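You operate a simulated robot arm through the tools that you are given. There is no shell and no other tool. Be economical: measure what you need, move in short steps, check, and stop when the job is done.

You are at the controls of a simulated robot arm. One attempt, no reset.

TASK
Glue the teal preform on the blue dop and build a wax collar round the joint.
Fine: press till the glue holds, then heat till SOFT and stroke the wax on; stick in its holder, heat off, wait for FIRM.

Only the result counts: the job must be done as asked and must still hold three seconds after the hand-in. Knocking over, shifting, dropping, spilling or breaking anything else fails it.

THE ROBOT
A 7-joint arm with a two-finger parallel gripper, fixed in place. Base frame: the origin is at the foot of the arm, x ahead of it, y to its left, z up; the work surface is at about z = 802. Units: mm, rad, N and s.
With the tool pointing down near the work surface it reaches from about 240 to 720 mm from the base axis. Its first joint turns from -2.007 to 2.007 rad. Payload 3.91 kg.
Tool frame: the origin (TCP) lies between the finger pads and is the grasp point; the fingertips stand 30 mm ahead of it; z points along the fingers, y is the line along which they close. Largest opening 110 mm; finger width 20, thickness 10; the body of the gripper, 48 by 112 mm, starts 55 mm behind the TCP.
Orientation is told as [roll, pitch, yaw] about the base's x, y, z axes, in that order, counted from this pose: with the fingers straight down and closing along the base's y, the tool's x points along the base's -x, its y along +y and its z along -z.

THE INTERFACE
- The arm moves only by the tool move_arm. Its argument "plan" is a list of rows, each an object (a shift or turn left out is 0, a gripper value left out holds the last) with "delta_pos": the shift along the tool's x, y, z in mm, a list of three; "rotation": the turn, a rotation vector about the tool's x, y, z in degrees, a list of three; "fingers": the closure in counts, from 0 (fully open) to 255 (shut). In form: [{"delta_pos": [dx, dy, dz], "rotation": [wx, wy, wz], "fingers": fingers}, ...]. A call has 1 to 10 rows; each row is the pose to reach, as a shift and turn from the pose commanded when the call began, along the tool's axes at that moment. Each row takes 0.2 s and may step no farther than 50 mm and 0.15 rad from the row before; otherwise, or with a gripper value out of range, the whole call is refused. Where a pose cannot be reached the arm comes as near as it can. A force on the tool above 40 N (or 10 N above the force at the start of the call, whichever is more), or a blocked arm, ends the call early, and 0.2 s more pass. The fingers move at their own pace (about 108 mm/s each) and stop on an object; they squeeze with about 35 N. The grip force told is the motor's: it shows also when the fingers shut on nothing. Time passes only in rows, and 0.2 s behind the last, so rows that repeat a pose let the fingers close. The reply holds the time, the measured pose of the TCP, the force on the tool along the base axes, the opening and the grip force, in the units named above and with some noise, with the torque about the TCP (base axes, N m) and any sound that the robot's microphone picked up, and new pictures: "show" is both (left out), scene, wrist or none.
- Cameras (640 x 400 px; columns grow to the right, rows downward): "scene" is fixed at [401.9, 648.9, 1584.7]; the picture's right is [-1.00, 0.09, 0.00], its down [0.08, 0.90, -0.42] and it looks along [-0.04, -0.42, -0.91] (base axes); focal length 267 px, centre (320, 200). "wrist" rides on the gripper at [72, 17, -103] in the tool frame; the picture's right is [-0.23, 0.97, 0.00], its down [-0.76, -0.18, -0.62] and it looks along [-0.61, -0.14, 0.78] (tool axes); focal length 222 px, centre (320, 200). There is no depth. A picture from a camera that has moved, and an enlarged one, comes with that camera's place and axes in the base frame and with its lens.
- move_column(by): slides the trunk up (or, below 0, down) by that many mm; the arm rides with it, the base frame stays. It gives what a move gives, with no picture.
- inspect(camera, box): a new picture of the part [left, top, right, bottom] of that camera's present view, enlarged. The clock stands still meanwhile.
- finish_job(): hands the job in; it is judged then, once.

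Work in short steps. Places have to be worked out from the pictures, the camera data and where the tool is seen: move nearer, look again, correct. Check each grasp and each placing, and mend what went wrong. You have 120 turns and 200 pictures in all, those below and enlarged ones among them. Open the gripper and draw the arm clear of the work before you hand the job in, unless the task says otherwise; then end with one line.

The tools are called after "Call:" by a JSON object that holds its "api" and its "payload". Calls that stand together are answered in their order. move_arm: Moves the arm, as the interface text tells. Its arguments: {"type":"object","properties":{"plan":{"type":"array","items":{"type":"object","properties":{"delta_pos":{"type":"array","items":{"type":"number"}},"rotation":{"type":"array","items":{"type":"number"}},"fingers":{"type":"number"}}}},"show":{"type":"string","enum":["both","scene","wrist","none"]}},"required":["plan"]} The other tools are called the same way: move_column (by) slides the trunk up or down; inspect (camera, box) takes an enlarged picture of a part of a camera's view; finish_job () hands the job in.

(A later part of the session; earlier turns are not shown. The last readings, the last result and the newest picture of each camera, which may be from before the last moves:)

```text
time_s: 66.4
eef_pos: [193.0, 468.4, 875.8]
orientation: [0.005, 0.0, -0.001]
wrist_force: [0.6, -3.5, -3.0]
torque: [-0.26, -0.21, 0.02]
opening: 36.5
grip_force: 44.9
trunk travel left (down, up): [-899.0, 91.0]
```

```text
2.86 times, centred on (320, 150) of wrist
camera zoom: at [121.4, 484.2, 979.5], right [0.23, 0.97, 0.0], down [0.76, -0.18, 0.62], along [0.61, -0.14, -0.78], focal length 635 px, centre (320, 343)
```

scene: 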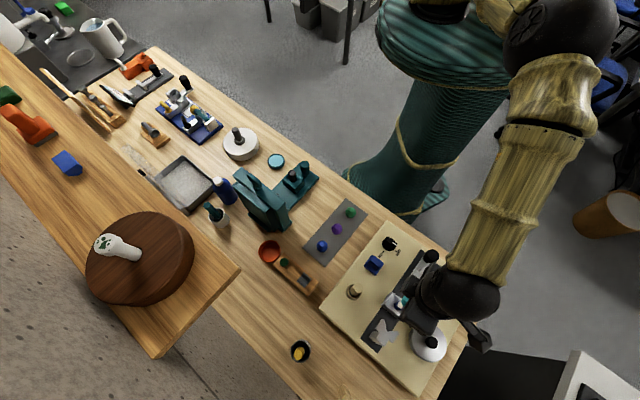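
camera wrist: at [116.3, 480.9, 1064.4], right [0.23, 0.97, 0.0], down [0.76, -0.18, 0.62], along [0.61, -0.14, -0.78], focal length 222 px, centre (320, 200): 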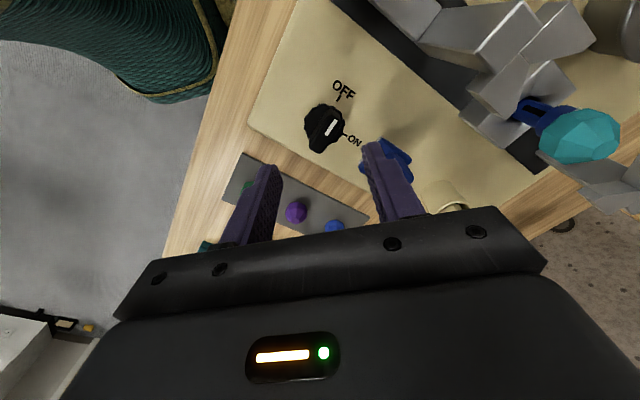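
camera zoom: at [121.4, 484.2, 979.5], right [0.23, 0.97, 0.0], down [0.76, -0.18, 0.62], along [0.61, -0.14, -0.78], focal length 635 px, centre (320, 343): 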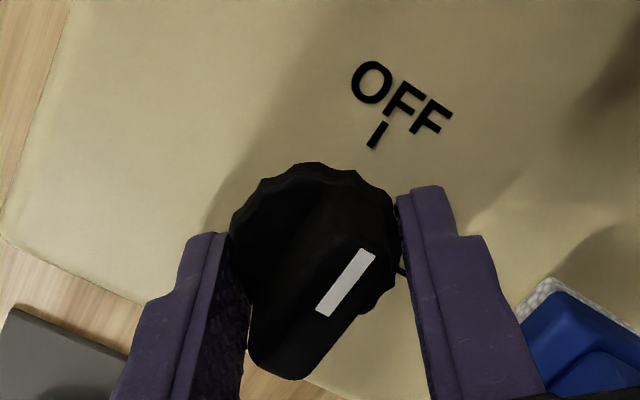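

Gripped the knob. I turn it clockwise (tool z positive) toward ON.

Call:
{"api": "move_arm", "payload": {"plan": [{"rotation": [0, 0, 8]}, {"rotation": [0, 0, 16]}, {"rotation": [0, 0, 24]}, {"rotation": [0, 0, 32]}, {"rotation": [0, 0, 40]}, {"rotation": [0, 0, 48]}, {"rotation": [0, 0, 56]}, {"rotation": [0, 0, 64]}, {"rotation": [0, 0, 72]}, {"rotation": [0, 0, 80]}], "show": "wrist"}}

Call:
{"api": "inspect", "payload": {"camera": "wrist", "box": [250, 80, 390, 220]}}

```text
time_s: 68.6
eef_pos: [190.6, 464.6, 876.2]
orientation: [0.0, 0.005, -1.397]
wrist_force: [-16.2, -24.6, -4.8]
torque: [0.22, 0.12, 0.09]
opening: 36.9
grip_force: 45.1
trunk travel left (down, up): [-899.0, 91.0]
camera wrist: at [195.6, 538.5, 979.7], right [1.0, -0.06, 0.0], down [-0.04, -0.78, 0.62], along [-0.04, -0.62, -0.78], focal length 222 px, centre (320, 200)
```

wrist: 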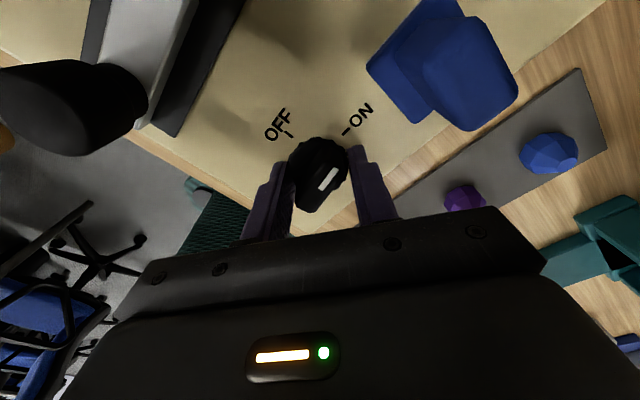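

```text
2.86 times, centred on (320, 150) of wrist
camera zoom: at [195.6, 538.5, 979.7], right [1.0, -0.06, 0.0], down [-0.04, -0.78, 0.62], along [-0.04, -0.62, -0.78], focal length 635 px, centre (320, 343)
```

zoom: 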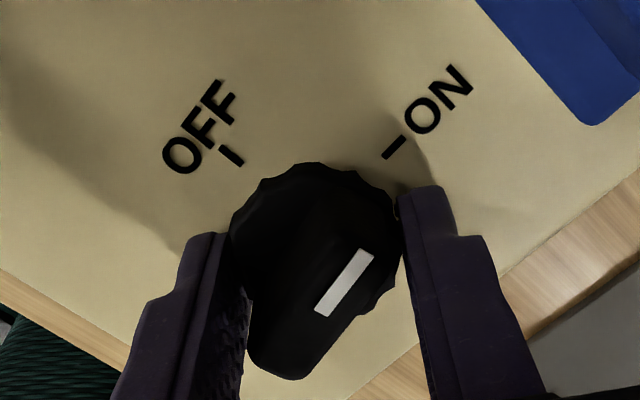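

Turned 80°. I complete the turn by 11° while easing the lateral force.

Call:
{"api": "move_arm", "payload": {"plan": [{"delta_pos": [-1.5, -1.5, 0], "rotation": [0, 0, 4]}, {"delta_pos": [-2.8, -2.5, 0], "rotation": [0, 0, 8]}, {"delta_pos": [-2.8, -2.5, 0], "rotation": [0, 0, 12]}, {"delta_pos": [-2.8, -2.5, 0], "rotation": [0, 0, 12]}], "show": "none"}}

Call:
{"api": "inspect", "payload": {"camera": "wrist", "box": [250, 80, 390, 220]}}

Call:
{"api": "inspect", "payload": {"camera": "scene", "box": [370, 230, 480, 350]}}

```text
time_s: 69.6
eef_pos: [190.0, 465.8, 876.7]
orientation: [0.0, 0.007, -1.603]
wrist_force: [-17.0, -10.1, -16.3]
torque: [0.27, 0.42, 1.09]
opening: 36.7
grip_force: 45.1
trunk travel left (down, up): [-899.0, 91.0]
```

```text
2.86 times, centred on (320, 150) of wrist
camera zoom: at [209.8, 536.2, 980.0], right [0.97, -0.26, 0.0], down [-0.2, -0.76, 0.62], along [-0.16, -0.6, -0.79], focal length 635 px, centre (320, 343)
```

zoom: 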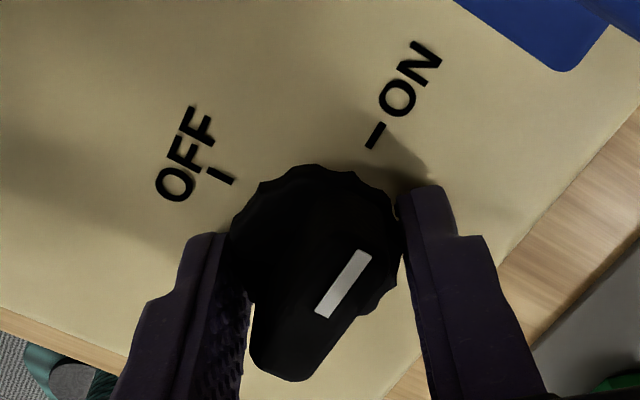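

```text
3.33 times, centred on (425, 290) of scene
camera zoom: at [401.9, 648.9, 1584.7], right [-1.0, 0.09, 0.0], down [0.08, 0.9, -0.42], along [-0.04, -0.42, -0.91], focal length 889 px, centre (-30, -100)
```

zoom: 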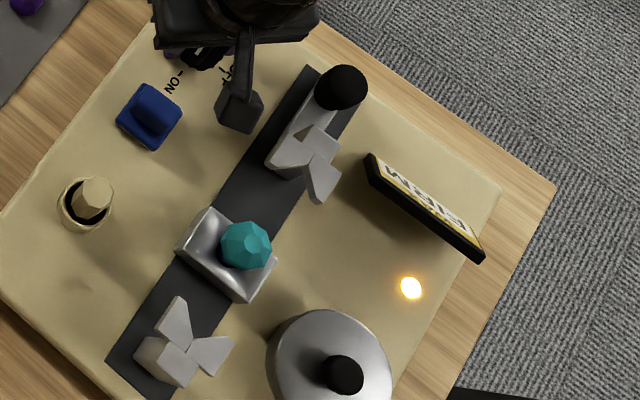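

The LED glows: heat is on. I release the knob and rise.

Call:
{"api": "move_arm", "payload": {"plan": [{"rotation": [0, 0, -2]}, {"rotation": [0, 0, -2], "fingers": 130}, {"rotation": [0, 0, -2], "fingers": 130}, {"delta_pos": [0, 0, -30]}, {"delta_pos": [0, 0, -70]}, {"delta_pos": [0, 0, -110]}, {"delta_pos": [0, 0, -130]}], "show": "scene"}}

Call:
{"api": "inspect", "payload": {"camera": "scene", "box": [340, 260, 400, 320]}}

Call:
{"api": "inspect", "payload": {"camera": "scene", "box": [430, 260, 490, 320]}}

```text
time_s: 71.2
eef_pos: [192.1, 463.4, 1006.6]
orientation: [0.002, 0.004, -1.605]
wrist_force: [-0.1, -0.7, 0.4]
torque: [0.02, -0.05, -0.02]
opening: 53.7
grip_force: 0.0
trunk travel left (down, up): [-899.0, 91.0]
```

scene: 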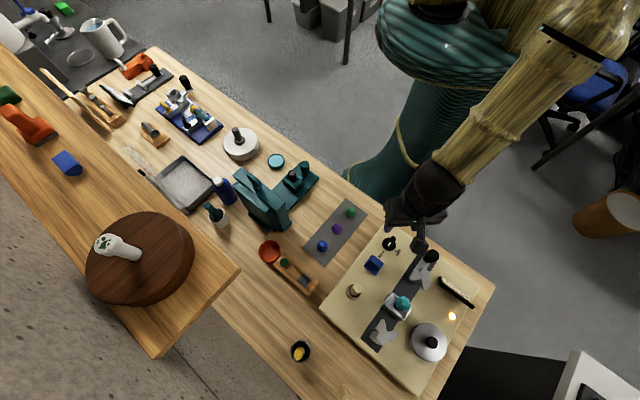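

```text
6.67 times, centred on (370, 290) of scene
camera zoom: at [401.9, 648.9, 1584.7], right [-1.0, 0.09, 0.0], down [0.08, 0.9, -0.42], along [-0.04, -0.42, -0.91], focal length 1779 px, centre (-13, -400)
```

zoom: 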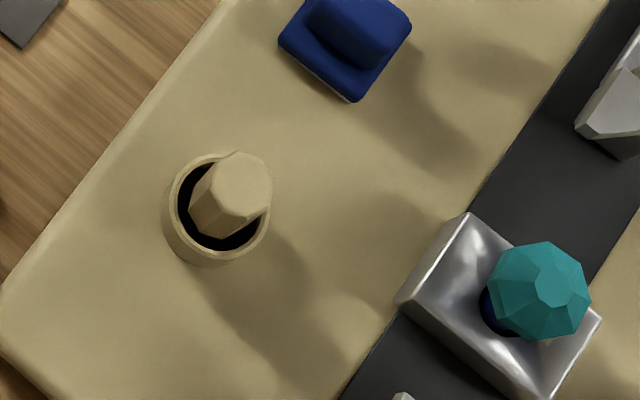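

```text
6.67 times, centred on (460, 290) of scene
camera zoom: at [401.9, 648.9, 1584.7], right [-1.0, 0.09, 0.0], down [0.08, 0.9, -0.42], along [-0.04, -0.42, -0.91], focal length 1779 px, centre (-613, -400)
```

zoom: 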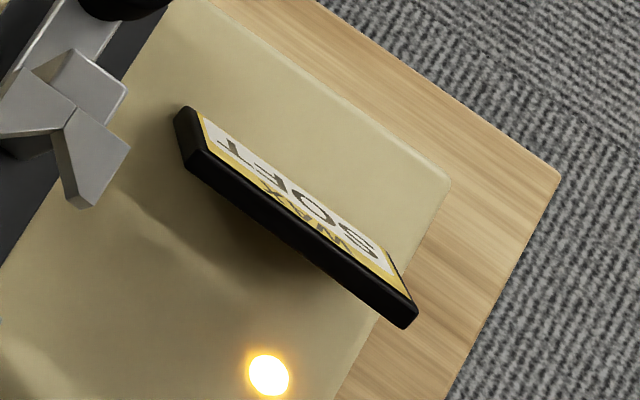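

The display already reads SOFT. The stick's top is near (308.5, 581, 945); I go above it with yaw −33.5°.

Call:
{"api": "move_arm", "payload": {"plan": [{"delta_pos": [15, 14, 0], "rotation": [0, 0, -7.5]}, {"delta_pos": [30, 28, 0], "rotation": [0, 0, -15]}, {"delta_pos": [46, 42, 0], "rotation": [0, 0, -22.5]}, {"delta_pos": [61, 56, 0], "rotation": [0, 0, -30]}, {"delta_pos": [76, 70, 0], "rotation": [0, 0, -37.5]}, {"delta_pos": [91, 84, 0], "rotation": [0, 0, -45]}, {"delta_pos": [106, 98, 0], "rotation": [0, 0, -52.5]}, {"delta_pos": [121.6, 112.3, 0], "rotation": [0, 0, -58.5]}, {"delta_pos": [121.6, 112.3, 0], "rotation": [0, 0, -58.5]}], "show": "wrist"}}

Call:
{"api": "inspect", "payload": {"camera": "wrist", "box": [260, 80, 380, 200]}}

Call:
{"api": "inspect", "payload": {"camera": "scene", "box": [430, 260, 490, 320]}}

```text
time_s: 73.2
eef_pos: [307.8, 581.7, 1005.7]
orientation: [0.006, 0.003, -0.583]
wrist_force: [-0.2, -1.0, -0.3]
torque: [-0.01, 0.0, 0.01]
opening: 54.0
grip_force: 0.1
trunk travel left (down, up): [-899.0, 91.0]
camera wrist: at [257.4, 635.0, 1110.0], right [0.73, 0.69, 0.0], down [0.54, -0.57, 0.62], along [0.43, -0.45, -0.78], focal length 222 px, centre (320, 200)
```

wrist: 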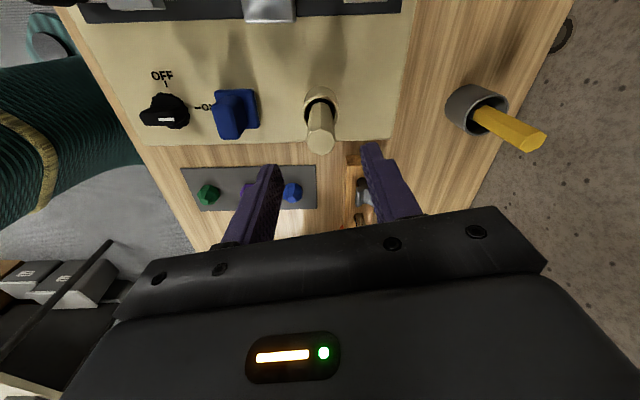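

```text
3.33 times, centred on (320, 140) of wrist
camera zoom: at [257.4, 635.0, 1110.0], right [0.73, 0.69, 0.0], down [0.54, -0.57, 0.62], along [0.43, -0.45, -0.78], focal length 740 px, centre (320, 400)
```

zoom: 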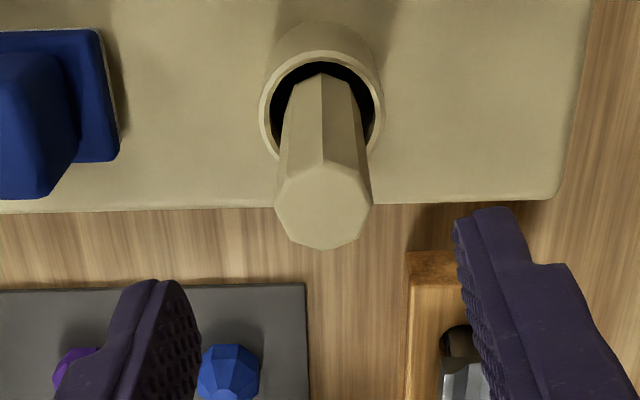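

```text
6.67 times, centred on (460, 290) of scene
camera zoom: at [401.9, 648.9, 1584.7], right [-1.0, 0.09, 0.0], down [0.08, 0.9, -0.42], along [-0.04, -0.42, -0.91], focal length 1779 px, centre (-613, -400)
```

zoom: 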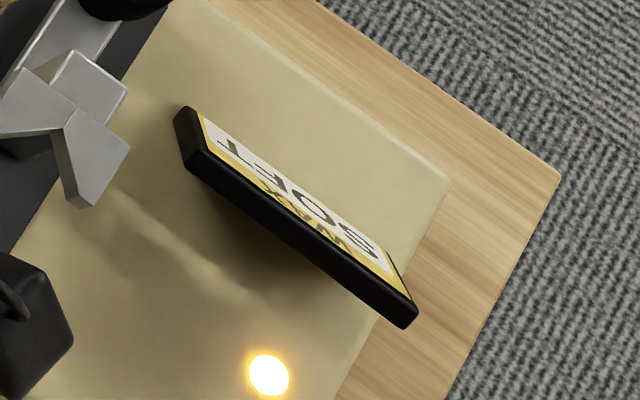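

Still SOFT. I align to the stick's flats (−9° about tool z), go down to grip its upper part, and close.

Call:
{"api": "move_arm", "payload": {"plan": [{"delta_pos": [0.5, 1, 15], "rotation": [0, 0, -5]}, {"delta_pos": [0.5, 1, 35], "rotation": [0, 0, -9]}, {"delta_pos": [0.5, 1, 60], "rotation": [0, 0, -9]}, {"delta_pos": [0.5, 1, 78], "rotation": [0, 0, -9]}, {"delta_pos": [0.5, 1, 78], "rotation": [0, 0, -9], "fingers": 255}, {"delta_pos": [0.5, 1, 78], "rotation": [0, 0, -9], "fingers": 255}, {"delta_pos": [0.5, 1, 78], "rotation": [0, 0, -9], "fingers": 255}], "show": "none"}}

Call:
{"api": "inspect", "payload": {"camera": "wrist", "box": [250, 80, 390, 220]}}

```text
time_s: 74.8
eef_pos: [307.5, 583.0, 929.4]
orientation: [0.006, 0.003, -0.429]
wrist_force: [0.2, -0.2, -0.1]
torque: [0.03, -0.02, -0.01]
opening: 19.8
grip_force: 35.1
trunk travel left (down, up): [-899.0, 91.0]
```

```text
2.86 times, centred on (320, 150) of wrist
camera zoom: at [249.8, 627.9, 1032.6], right [0.61, 0.79, 0.0], down [0.62, -0.48, 0.62], along [0.49, -0.38, -0.78], focal length 635 px, centre (320, 343)
```

zoom: 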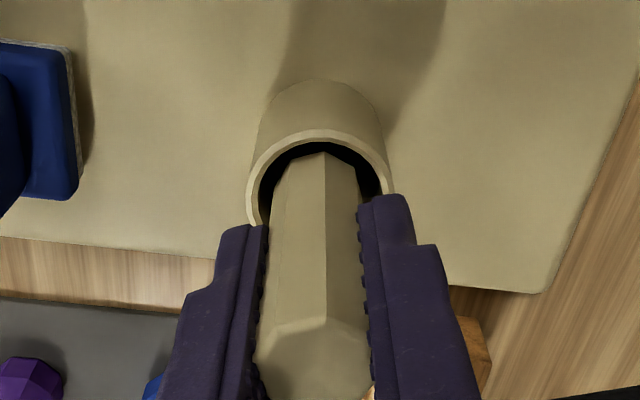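

Gripped (19.8 mm). I lift it straight out slowly.

Call:
{"api": "move_arm", "payload": {"plan": [{"delta_pos": [0, 0, -10]}, {"delta_pos": [0, 0, -25]}, {"delta_pos": [0, 0, -42]}, {"delta_pos": [0, 0, -60]}, {"delta_pos": [0, 0, -80]}, {"delta_pos": [0, 0, -100]}], "show": "both"}}

Call:
{"api": "inspect", "payload": {"camera": "wrist", "box": [250, 60, 390, 200]}}

Call:
{"api": "inspect", "payload": {"camera": "scene", "box": [300, 220, 400, 320]}}

```text
time_s: 76.2
eef_pos: [307.7, 581.2, 1026.9]
orientation: [0.005, 0.004, -0.428]
wrist_force: [0.2, 0.6, -0.5]
torque: [-0.01, 0.0, 0.03]
opening: 19.6
grip_force: 35.1
trunk travel left (down, up): [-899.0, 91.0]
camera wrist: at [250.0, 626.5, 1130.9], right [0.61, 0.79, 0.0], down [0.62, -0.48, 0.62], along [0.49, -0.38, -0.78], focal length 222 px, centre (320, 200)
```

scene: 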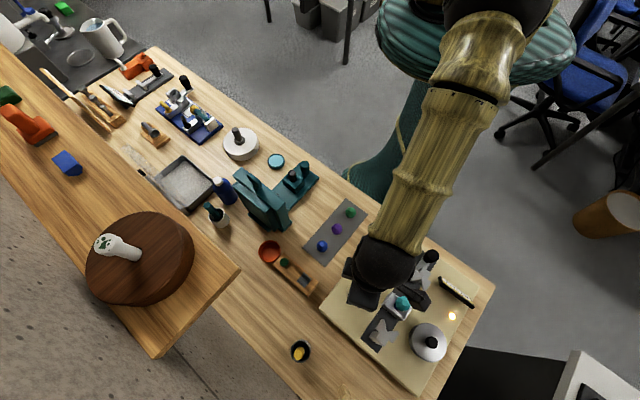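
wrist: 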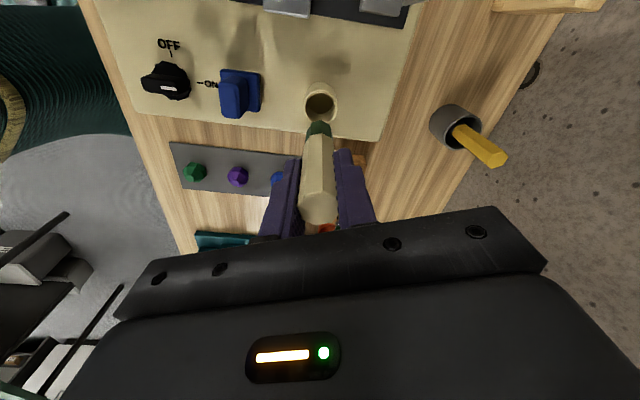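

```text
2.86 times, centred on (320, 130) of wrist
camera zoom: at [250.0, 626.5, 1130.9], right [0.61, 0.79, 0.0], down [0.62, -0.48, 0.62], along [0.49, -0.38, -0.78], focal length 635 px, centre (320, 400)
```

zoom: 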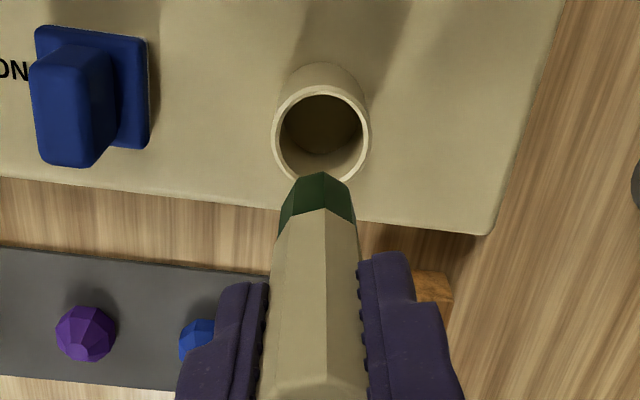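

```text
4.00 times, centred on (350, 270) of scene
camera zoom: at [401.9, 648.9, 1584.7], right [-1.0, 0.09, 0.0], down [0.08, 0.9, -0.42], along [-0.04, -0.42, -0.91], focal length 1067 px, centre (200, -80)
```

zoom: 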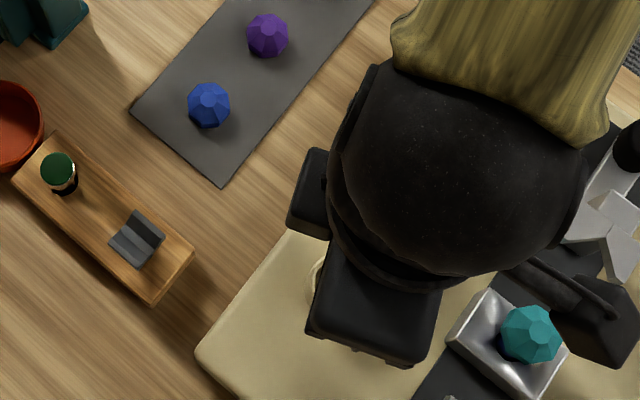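

The stick has a tapered green wax nib, about 95–100 mm below the TCP. I carry it toward the dop, staying beside it, and look at the tip.

Call:
{"api": "move_arm", "payload": {"plan": [{"delta_pos": [0, 0, -15]}, {"delta_pos": [0, 0, -35]}, {"delta_pos": [10, 0, -40]}, {"delta_pos": [25, 0, -40]}, {"delta_pos": [40, 0, -40]}, {"delta_pos": [52, 0, -35]}, {"delta_pos": [52, 0, -15]}, {"delta_pos": [52, 0, 0]}, {"delta_pos": [52, 0, 0]}], "show": "wrist"}}

Call:
{"api": "inspect", "payload": {"camera": "wrist", "box": [250, 0, 390, 170]}}

Call:
{"api": "inspect", "payload": {"camera": "scene", "box": [350, 250, 430, 330]}}

```text
time_s: 78.2
eef_pos: [259.6, 603.9, 1028.5]
orientation: [0.006, 0.003, -0.427]
wrist_force: [-0.1, 0.5, 0.1]
torque: [0.0, -0.01, -0.01]
opening: 19.6
grip_force: 35.2
trunk travel left (down, up): [-899.0, 91.0]
camera wrist: at [201.7, 648.8, 1132.5], right [0.61, 0.79, 0.0], down [0.62, -0.48, 0.62], along [0.49, -0.38, -0.78], focal length 222 px, centre (320, 200)
```

wrist: 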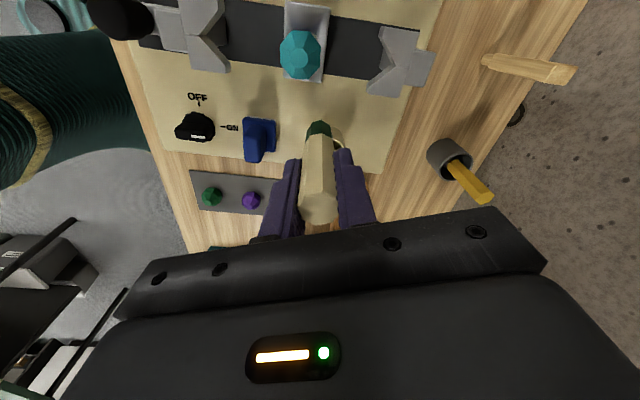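

```text
2.35 times, centred on (320, 85) of wrist
camera zoom: at [201.7, 648.8, 1132.5], right [0.61, 0.79, 0.0], down [0.62, -0.48, 0.62], along [0.49, -0.38, -0.78], focal length 523 px, centre (320, 471)
```

zoom: 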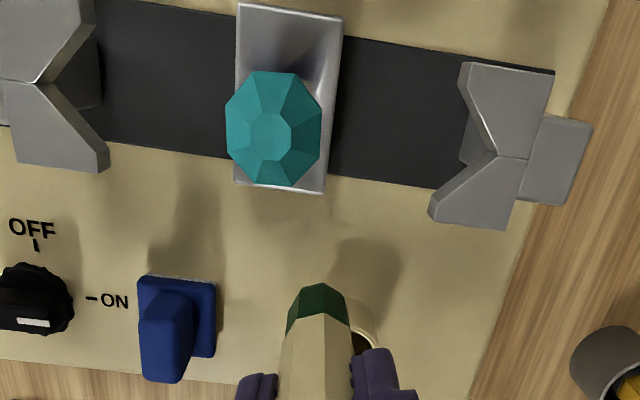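

```text
5.00 times, centred on (390, 290) of scene
camera zoom: at [401.9, 648.9, 1584.7], right [-1.0, 0.09, 0.0], down [0.08, 0.9, -0.42], along [-0.04, -0.42, -0.91], focal length 1334 px, centre (-30, -250)
```

zoom: 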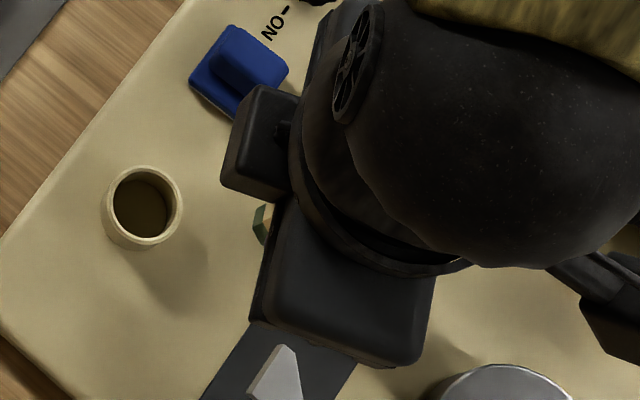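

The path to the dop is clear. I move in with the tip at joint level, 30 mm from the axis, and check.

Call:
{"api": "move_arm", "payload": {"plan": [{"delta_pos": [0, -1.3, 10]}, {"delta_pos": [10, -1.3, 17]}, {"delta_pos": [20, -1.3, 17]}, {"delta_pos": [29, -1.3, 17]}, {"delta_pos": [29, -1.3, 17]}], "show": "none"}}

Call:
{"api": "inspect", "payload": {"camera": "wrist", "box": [260, 30, 380, 170]}}

Call:
{"api": "inspect", "payload": {"camera": "scene", "box": [370, 260, 430, 320]}}

```text
time_s: 79.4
eef_pos: [233.6, 615.7, 1013.2]
orientation: [0.006, 0.003, -0.428]
wrist_force: [0.9, 0.3, -0.3]
torque: [-0.02, 0.02, -0.03]
opening: 19.6
grip_force: 35.8
trunk travel left (down, up): [-899.0, 91.0]
```

```text
2.86 times, centred on (320, 100) of wrist
camera zoom: at [176.1, 659.6, 1116.0], right [0.61, 0.79, 0.0], down [0.62, -0.48, 0.62], along [0.49, -0.38, -0.78], focal length 635 px, centre (320, 486)
```

zoom: 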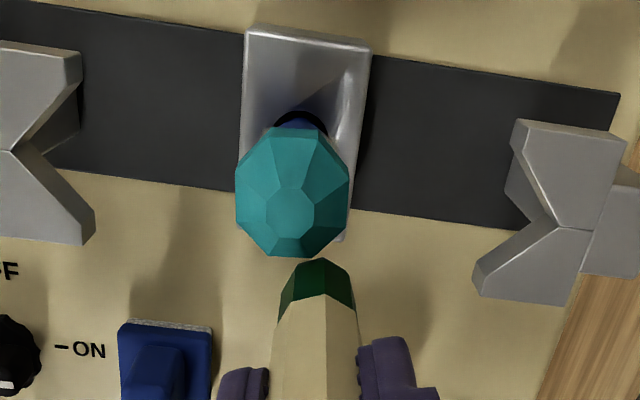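

```text
6.67 times, centred on (400, 290) of scene
camera zoom: at [401.9, 648.9, 1584.7], right [-1.0, 0.09, 0.0], down [0.08, 0.9, -0.42], along [-0.04, -0.42, -0.91], focal length 1779 px, centre (-213, -400)
```

zoom: 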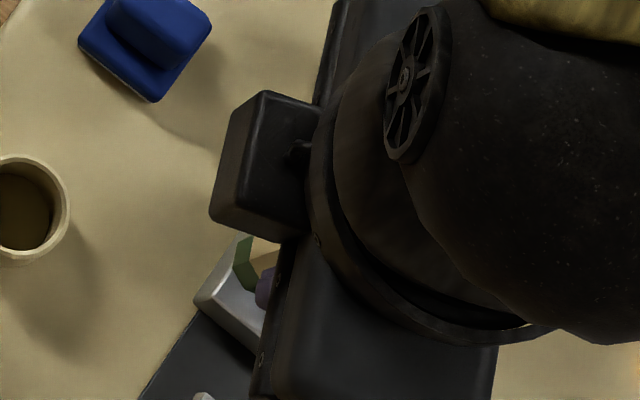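

I ease inward until a light touch is felt.

Call:
{"api": "move_arm", "payload": {"plan": [{"delta_pos": [4, 0, 0]}, {"delta_pos": [6, 0, 0]}, {"delta_pos": [7, 0, 0]}, {"delta_pos": [7, 0, 0]}, {"delta_pos": [7, 0, 0]}], "show": "none"}}

Call:
{"api": "inspect", "payload": {"camera": "wrist", "box": [270, 40, 370, 150]}}

```text
time_s: 80.6
eef_pos: [226.9, 617.5, 1011.8]
orientation: [0.006, 0.001, -0.428]
wrist_force: [0.0, 0.2, 1.0]
torque: [-0.03, -0.04, 0.01]
opening: 19.8
grip_force: 34.6
trunk travel left (down, up): [-899.0, 91.0]
```

```text
3.64 times, centred on (320, 95) of wrist
camera zoom: at [169.2, 663.0, 1115.4], right [0.61, 0.79, 0.0], down [0.62, -0.48, 0.62], along [0.49, -0.38, -0.78], focal length 808 px, centre (320, 582)
```

zoom: 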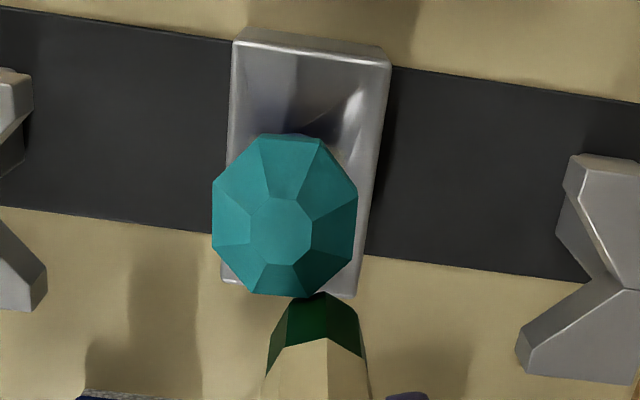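

Call:
{"api": "move_arm", "payload": {"plan": [{"delta_pos": [1, 0, 0]}, {"delta_pos": [2, 0, 0]}, {"delta_pos": [3, 0, 0]}, {"delta_pos": [3, 0, 0]}], "show": "none"}}

Call:
{"api": "inspect", "payload": {"camera": "wrist", "box": [285, 70, 365, 150]}}

Call:
{"api": "inspect", "payload": {"camera": "scene", "box": [385, 275, 425, 315]}}

```text
time_s: 81.6
eef_pos: [226.8, 618.8, 1011.4]
orientation: [0.006, 0.002, -0.427]
wrist_force: [4.7, -2.6, 0.7]
torque: [-0.16, -0.38, 0.01]
opening: 20.0
grip_force: 34.9
trunk travel left (down, up): [-899.0, 91.0]
```

```text
5.00 times, centred on (325, 110) of wrist
camera zoom: at [167.8, 663.6, 1115.6], right [0.61, 0.79, 0.0], down [0.62, -0.48, 0.62], along [0.49, -0.38, -0.78], focal length 1111 px, centre (295, 650)
```

zoom: 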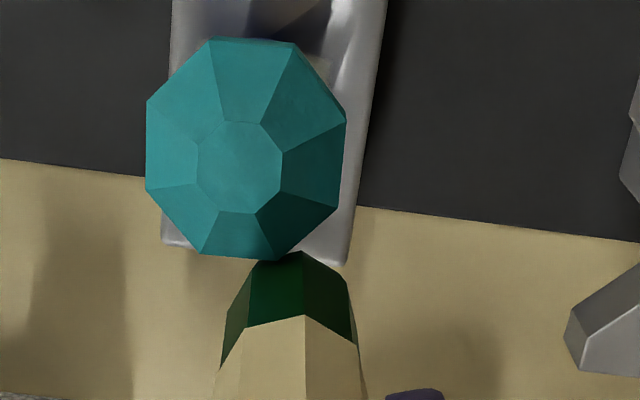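

```text
10.00 times, centred on (405, 295) of scene
camera zoom: at [401.9, 648.9, 1584.7], right [-1.0, 0.09, 0.0], down [0.08, 0.9, -0.42], along [-0.04, -0.42, -0.91], focal length 2668 px, centre (-530, -750)
```

zoom: 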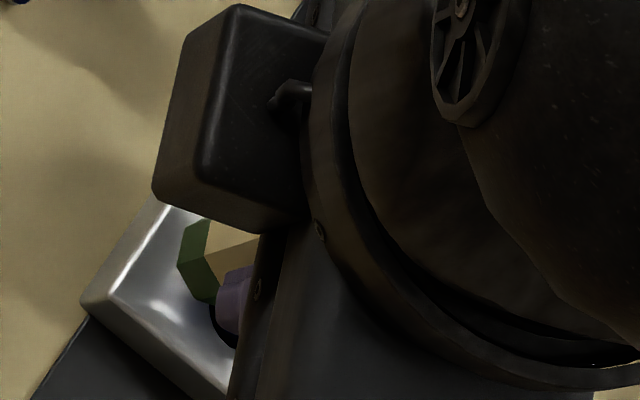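

Light contact (≈5 N) with the stone's side at the joint level. I begin stroking around: first the sweep from 180° to 45° in the tool frame with lighter pressure.

Call:
{"api": "move_arm", "payload": {"plan": [{"delta_pos": [-1.1, 5.6, 0]}, {"delta_pos": [1.1, 10.75, 0]}, {"delta_pos": [4.5, 15.2, 0]}, {"delta_pos": [8.95, 18.6, 0]}, {"delta_pos": [14.1, 20.8, 0]}, {"delta_pos": [19.7, 21.5, 0]}, {"delta_pos": [25.3, 20.8, 0]}, {"delta_pos": [30.45, 18.6, 0]}, {"delta_pos": [34.9, 15.2, 0]}], "show": "wrist"}}

Call:
{"api": "inspect", "payload": {"camera": "wrist", "box": [250, 100, 350, 200]}}

Call:
{"api": "inspect", "payload": {"camera": "scene", "box": [385, 270, 485, 320]}}

```text
time_s: 83.6
eef_pos: [198.7, 647.3, 1012.4]
orientation: [0.006, 0.002, -0.427]
wrist_force: [0.4, -0.1, -0.3]
torque: [-0.01, 0.01, 0.02]
opening: 19.9
grip_force: 34.5
trunk travel left (down, up): [-899.0, 91.0]
camera wrist: at [141.2, 691.8, 1115.6], right [0.61, 0.79, 0.01], down [0.62, -0.48, 0.62], along [0.49, -0.38, -0.78], focal length 222 px, centre (320, 200)
```

wrist: 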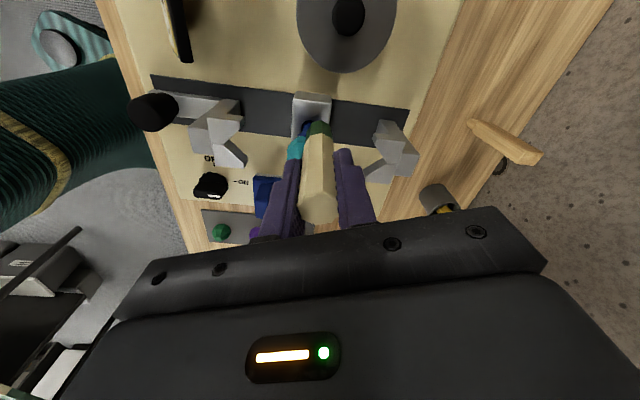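

```text
4.00 times, centred on (300, 150) of wrist
camera zoom: at [141.2, 691.8, 1115.6], right [0.61, 0.79, 0.01], down [0.62, -0.48, 0.62], along [0.49, -0.38, -0.78], focal length 888 px, centre (400, 400)
```

zoom: 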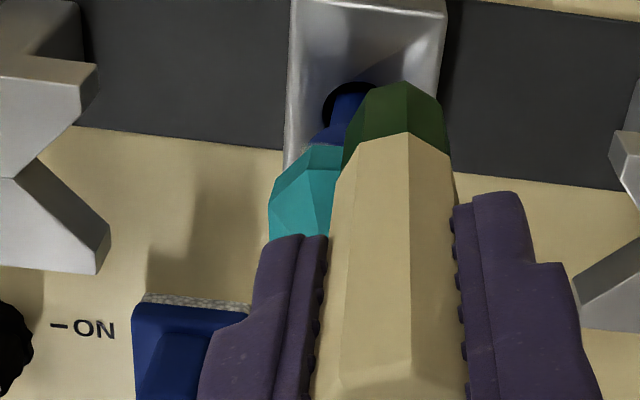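

```text
6.40 times, centred on (435, 295) of scene
camera zoom: at [401.9, 648.9, 1584.7], right [-1.0, 0.09, 0.0], down [0.08, 0.9, -0.42], along [-0.04, -0.42, -0.91], focal length 1708 px, centre (-416, -408)
```

zoom: 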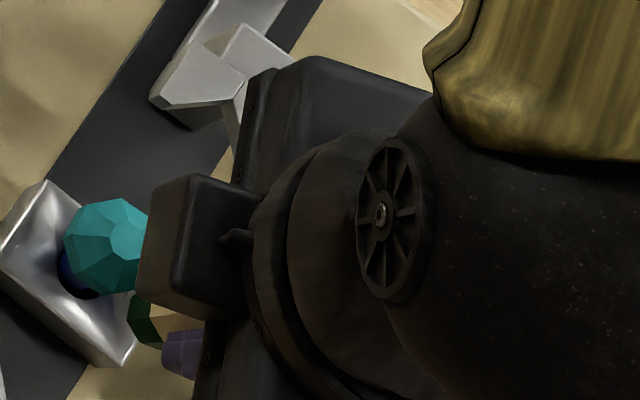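

No force, R ≈ 21.4. I continue the orbit to −105°.

Call:
{"api": "move_arm", "payload": {"plan": [{"delta_pos": [3.4, -4.45, 0]}, {"delta_pos": [5.6, -9.6, 0]}, {"delta_pos": [6.3, -15.2, 0]}, {"delta_pos": [5.6, -20.8, 0]}, {"delta_pos": [3.4, -25.95, 0]}, {"delta_pos": [0, -30.4, 0]}, {"delta_pos": [-4.45, -33.8, 0]}, {"delta_pos": [-9.6, -36, 0]}, {"delta_pos": [-15.2, -36.7, 0]}, {"delta_pos": [-20.8, -36, 0]}], "show": "none"}}

Call:
{"api": "inspect", "payload": {"camera": "wrist", "box": [290, 50, 370, 150]}}

Call:
{"api": "inspect", "payload": {"camera": "scene", "box": [385, 270, 485, 320]}}

```text
time_s: 85.8
eef_pos: [201.8, 605.4, 1012.7]
orientation: [0.004, 0.003, -0.428]
wrist_force: [-12.7, 5.6, 2.8]
torque: [0.41, 1.08, 0.02]
opening: 19.3
grip_force: 35.1
trunk travel left (down, up): [-899.0, 91.0]
```

```text
4.00 times, centred on (330, 100) of wrist
camera zoom: at [143.9, 650.8, 1115.4], right [0.61, 0.79, 0.0], down [0.62, -0.48, 0.62], along [0.49, -0.38, -0.78], focal length 888 px, centre (280, 600)
```

zoom: 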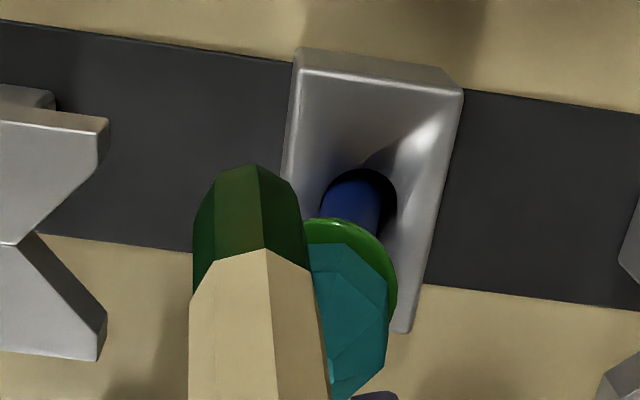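

```text
6.40 times, centred on (435, 295) of scene
camera zoom: at [401.9, 648.9, 1584.7], right [-1.0, 0.09, 0.0], down [0.08, 0.9, -0.42], along [-0.04, -0.42, -0.91], focal length 1708 px, centre (-416, -408)
```

zoom: 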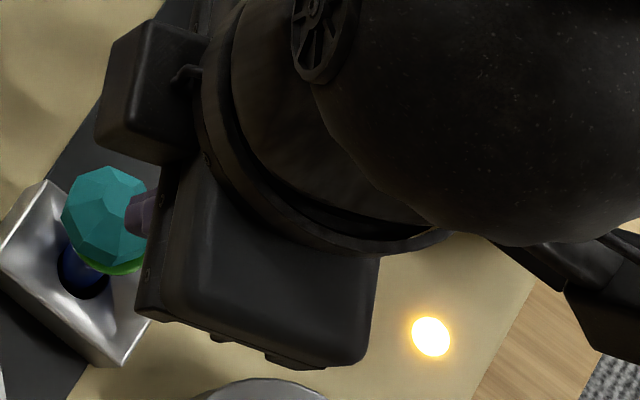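

A green collar is forming, but there is now 14 N drag and the dop seems to lean. I back the stick away outward and check.

Call:
{"api": "move_arm", "payload": {"plan": [{"delta_pos": [4, -1, 0]}, {"delta_pos": [5, -5, 0]}, {"delta_pos": [5, -10, 0]}, {"delta_pos": [5, -10, 0]}], "show": "wrist"}}

Call:
{"api": "inspect", "payload": {"camera": "wrist", "box": [290, 50, 390, 170]}}

Call:
{"api": "inspect", "payload": {"camera": "scene", "box": [380, 270, 420, 320]}}

```text
time_s: 86.8
eef_pos: [195.0, 599.4, 1011.5]
orientation: [0.006, 0.002, -0.428]
wrist_force: [-0.2, -0.8, -0.8]
torque: [-0.01, -0.01, -0.01]
opening: 19.6
grip_force: 35.0
trunk travel left (down, up): [-899.0, 91.0]
camera wrist: at [137.0, 643.8, 1115.0], right [0.61, 0.79, 0.0], down [0.62, -0.48, 0.62], along [0.49, -0.38, -0.78], focal length 222 px, centre (320, 200)
```

wrist: 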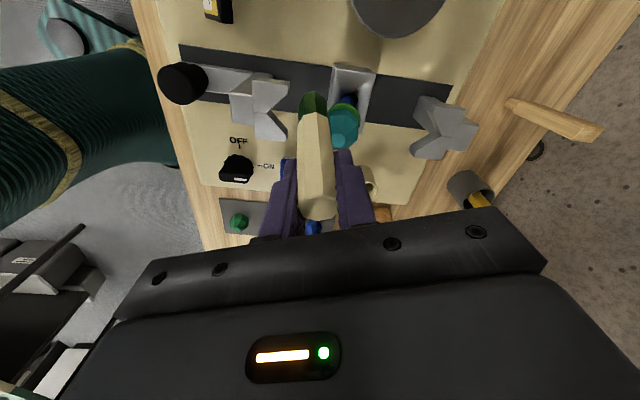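

```text
3.33 times, centred on (340, 110) of wrist
camera zoom: at [137.0, 643.8, 1115.0], right [0.61, 0.79, 0.0], down [0.62, -0.48, 0.62], along [0.49, -0.38, -0.78], focal length 740 px, centre (253, 500)
```

zoom: 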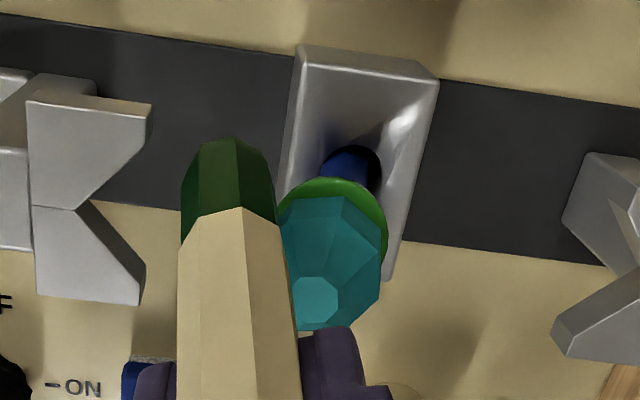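

```text
8.00 times, centred on (400, 295) of scene
camera zoom: at [401.9, 648.9, 1584.7], right [-1.0, 0.09, 0.0], down [0.08, 0.9, -0.42], along [-0.04, -0.42, -0.91], focal length 2134 px, centre (-320, -560)
```

zoom: 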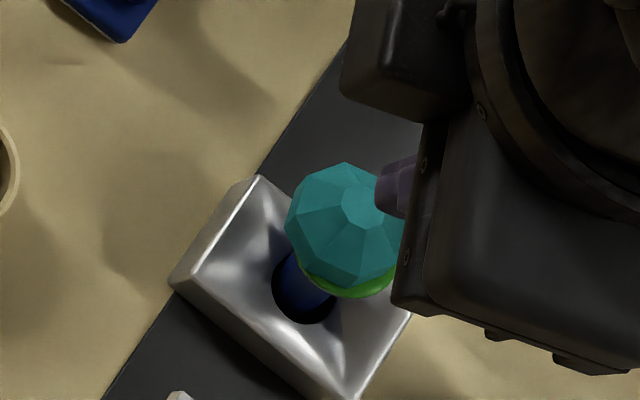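

The dop leans about 10° in its loose socket. I nudge it upright from the south with the stick and finish the remaining arc with a slightly wider radius.

Call:
{"api": "move_arm", "payload": {"plan": [{"delta_pos": [0, 4, 0]}, {"delta_pos": [0.16, 8.3, 0]}, {"delta_pos": [-2.5, 8.6, 0]}, {"delta_pos": [-5.3, 9.1, 0]}, {"delta_pos": [-10.7, 11.3, 0]}, {"delta_pos": [-15.3, 14.9, 0]}], "show": "none"}}

Call:
{"api": "inspect", "payload": {"camera": "wrist", "box": [280, 50, 380, 170]}}

Call:
{"api": "inspect", "payload": {"camera": "scene", "box": [380, 260, 490, 330]}}

```text
time_s: 88.2
eef_pos: [214.1, 607.6, 1012.2]
orientation: [0.008, 0.005, -0.426]
wrist_force: [-11.1, 4.4, 4.0]
torque: [0.38, 0.97, 0.06]
opening: 19.5
grip_force: 34.6
trunk travel left (down, up): [-899.0, 91.0]
```

```text
3.33 times, centred on (330, 110) of wrist
camera zoom: at [155.3, 651.6, 1115.9], right [0.61, 0.79, 0.01], down [0.62, -0.48, 0.62], along [0.49, -0.37, -0.79], focal length 740 px, centre (287, 500)
```

zoom: 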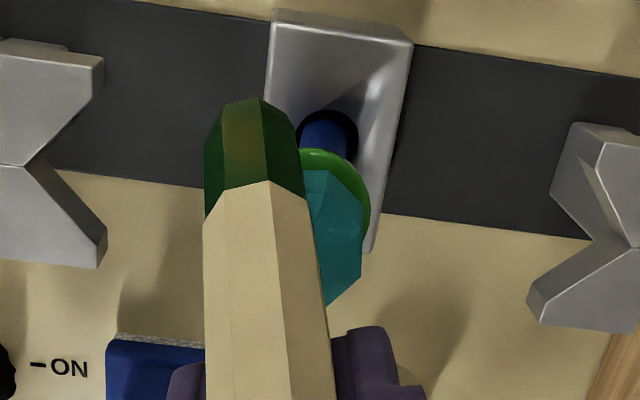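

```text
5.71 times, centred on (435, 295) of scene
camera zoom: at [401.9, 648.9, 1584.7], right [-1.0, 0.09, 0.0], down [0.08, 0.9, -0.42], along [-0.04, -0.42, -0.91], focal length 1525 px, centre (-337, -343)
```

zoom: 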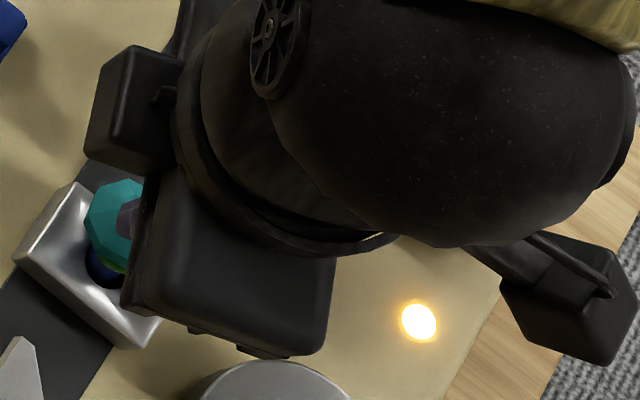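

The stone leans toward −tool-x and blocks the path. I pull back, swing wide to that side and push it upright from there.

Call:
{"api": "move_arm", "payload": {"plan": [{"delta_pos": [2, -7, 0]}, {"delta_pos": [0, -14, 0]}, {"delta_pos": [-14, -14, 0]}, {"delta_pos": [-29, -9, 0]}, {"delta_pos": [-32, 3, 0]}, {"delta_pos": [-32, 16, 0]}, {"delta_pos": [-24, 16, 0]}, {"delta_pos": [-16, 16, 0]}], "show": "none"}}

Call:
{"api": "inspect", "payload": {"camera": "wrist", "box": [270, 20, 390, 150]}}

Call:
{"api": "inspect", "payload": {"camera": "scene", "box": [380, 260, 490, 330]}}

```text
time_s: 90.0
eef_pos: [236.8, 610.2, 1013.8]
orientation: [0.006, 0.0, -0.428]
wrist_force: [10.1, -24.6, 14.1]
torque: [-1.84, -0.42, 0.49]
opening: 20.4
grip_force: 35.5
trunk travel left (down, up): [-899.0, 91.0]
```

```text
3.08 times, centred on (330, 85) of wrist
camera zoom: at [179.2, 655.0, 1118.3], right [0.61, 0.79, 0.01], down [0.62, -0.48, 0.62], along [0.49, -0.38, -0.78], focal length 684 px, centre (289, 554)
```

zoom: 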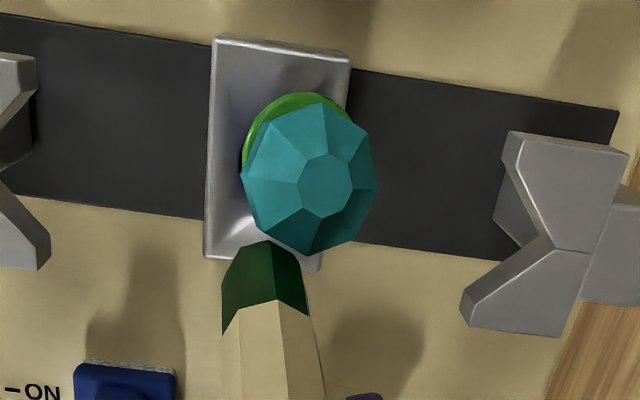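

```text
5.71 times, centred on (435, 295) of scene
camera zoom: at [401.9, 648.9, 1584.7], right [-1.0, 0.09, 0.0], down [0.08, 0.9, -0.42], along [-0.04, -0.42, -0.91], focal length 1525 px, centre (-337, -343)
```

zoom: 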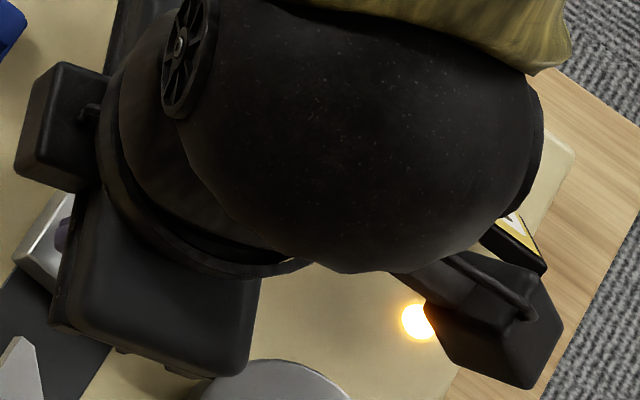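

Force rose to 30 N; I back off right away and look.

Call:
{"api": "move_arm", "payload": {"plan": [{"delta_pos": [-5, -5, 0]}, {"delta_pos": [-10, -9, 0]}, {"delta_pos": [-16, -9, 0]}, {"delta_pos": [-16, -9, 0]}], "show": "none"}}

Call:
{"api": "inspect", "payload": {"camera": "wrist", "box": [270, 20, 390, 150]}}

```text
time_s: 91.0
eef_pos: [246.4, 599.1, 1011.5]
orientation: [0.006, 0.003, -0.427]
wrist_force: [0.2, -0.8, 0.5]
torque: [0.0, -0.01, -0.01]
opening: 19.7
grip_force: 34.7
trunk travel left (down, up): [-899.0, 91.0]
```

```text
3.08 times, centred on (330, 85) of wrist
camera zoom: at [188.5, 644.2, 1115.6], right [0.61, 0.79, 0.01], down [0.62, -0.48, 0.62], along [0.49, -0.37, -0.79], focal length 684 px, centre (289, 554)
```

zoom: 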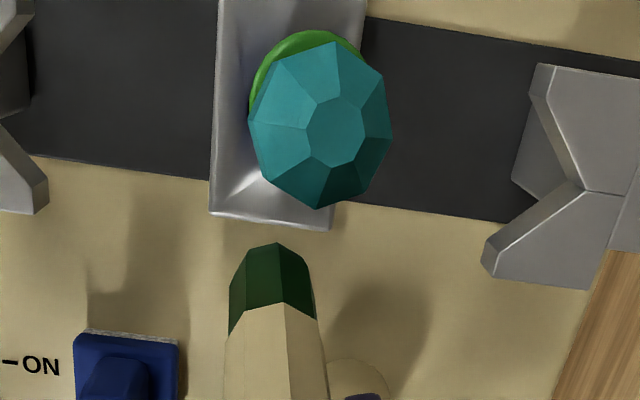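

The dop just leans freely in its socket; it now leans to +tool-y with the unstroked side exposed. I sweep that side around its present position.

Call:
{"api": "move_arm", "payload": {"plan": [{"delta_pos": [20, -3, 0]}, {"delta_pos": [38, -4, 0]}, {"delta_pos": [43.6, 0.5, 0]}, {"delta_pos": [38.3, 3.1, 0]}, {"delta_pos": [33.7, 6.6, 0]}, {"delta_pos": [30.2, 11.2, 0]}, {"delta_pos": [28, 16.5, 0]}, {"delta_pos": [27.3, 22.2, 0]}], "show": "none"}}

Call:
{"api": "inspect", "payload": {"camera": "wrist", "box": [270, 30, 390, 160]}}

```text
time_s: 92.8
eef_pos: [235.2, 625.7, 1013.0]
orientation: [0.004, -0.003, -0.427]
wrist_force: [6.0, -26.3, 5.3]
torque: [-2.26, -0.42, 0.54]
opening: 26.2
grip_force: 34.5
trunk travel left (down, up): [-899.0, 91.0]
```

```text
3.08 times, centred on (330, 95) of wrist
camera zoom: at [177.0, 670.6, 1116.3], right [0.61, 0.79, 0.0], down [0.62, -0.48, 0.62], along [0.5, -0.38, -0.78], focal length 684 px, centre (289, 523)
```

zoom: 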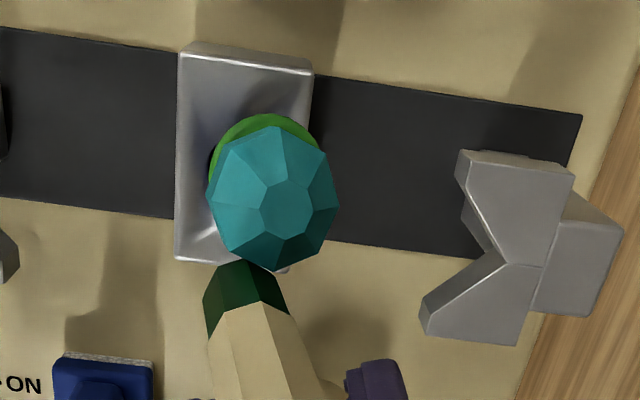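

The stick is being levered in the grip (26 N). I back off at once.

Call:
{"api": "move_arm", "payload": {"plan": [{"delta_pos": [-5, -6, 0]}, {"delta_pos": [-10, -12, 0]}, {"delta_pos": [-18, -16, 0]}, {"delta_pos": [-18, -16, 0]}], "show": "wrist"}}

Call:
{"api": "inspect", "payload": {"camera": "wrist", "box": [270, 20, 390, 200]}}

Call:
{"api": "inspect", "payload": {"camera": "scene", "box": [370, 260, 490, 340]}}

```text
time_s: 93.8
eef_pos: [240.5, 611.5, 1013.0]
orientation: [0.006, 0.005, -0.428]
wrist_force: [0.1, -0.1, -0.4]
torque: [0.0, 0.02, -0.02]
opening: 19.6
grip_force: 34.6
trunk travel left (down, up): [-899.0, 91.0]
camera wrist: at [182.7, 654.7, 1116.3], right [0.61, 0.79, 0.01], down [0.62, -0.48, 0.62], along [0.49, -0.37, -0.79], focal length 222 px, centre (320, 200)
```

wrist: 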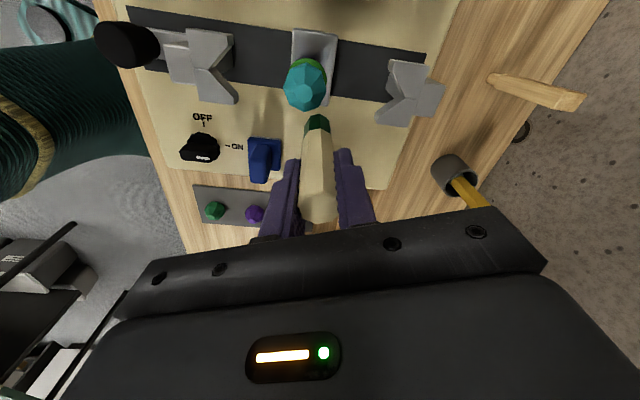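

```text
2.22 times, centred on (330, 110) of wrist
camera zoom: at [182.7, 654.7, 1116.3], right [0.61, 0.79, 0.01], down [0.62, -0.48, 0.62], along [0.49, -0.37, -0.79], focal length 494 px, centre (298, 400)
```

zoom: 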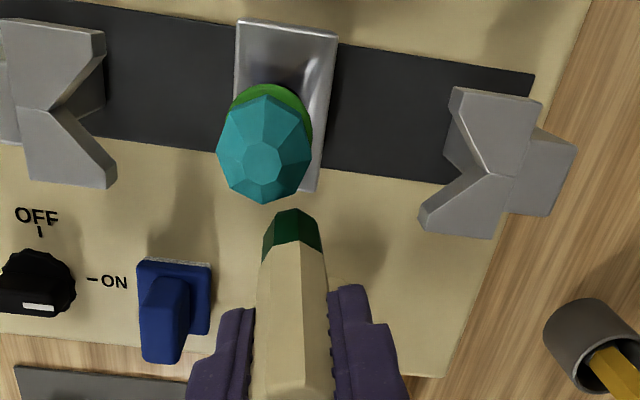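

```text
5.00 times, centred on (430, 300) of scene
camera zoom: at [401.9, 648.9, 1584.7], right [-1.0, 0.09, 0.0], down [0.08, 0.9, -0.42], along [-0.04, -0.42, -0.91], focal length 1334 px, centre (-230, -300)
```

zoom: 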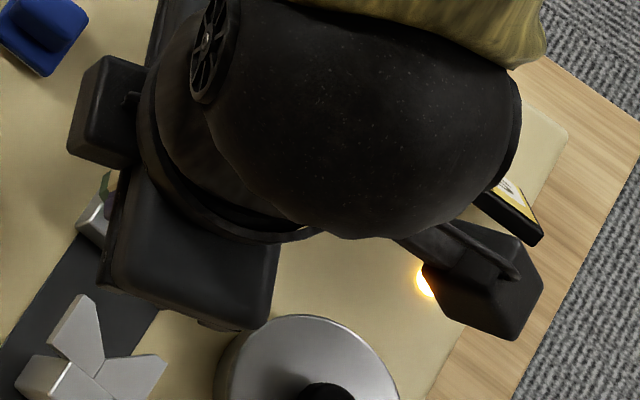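

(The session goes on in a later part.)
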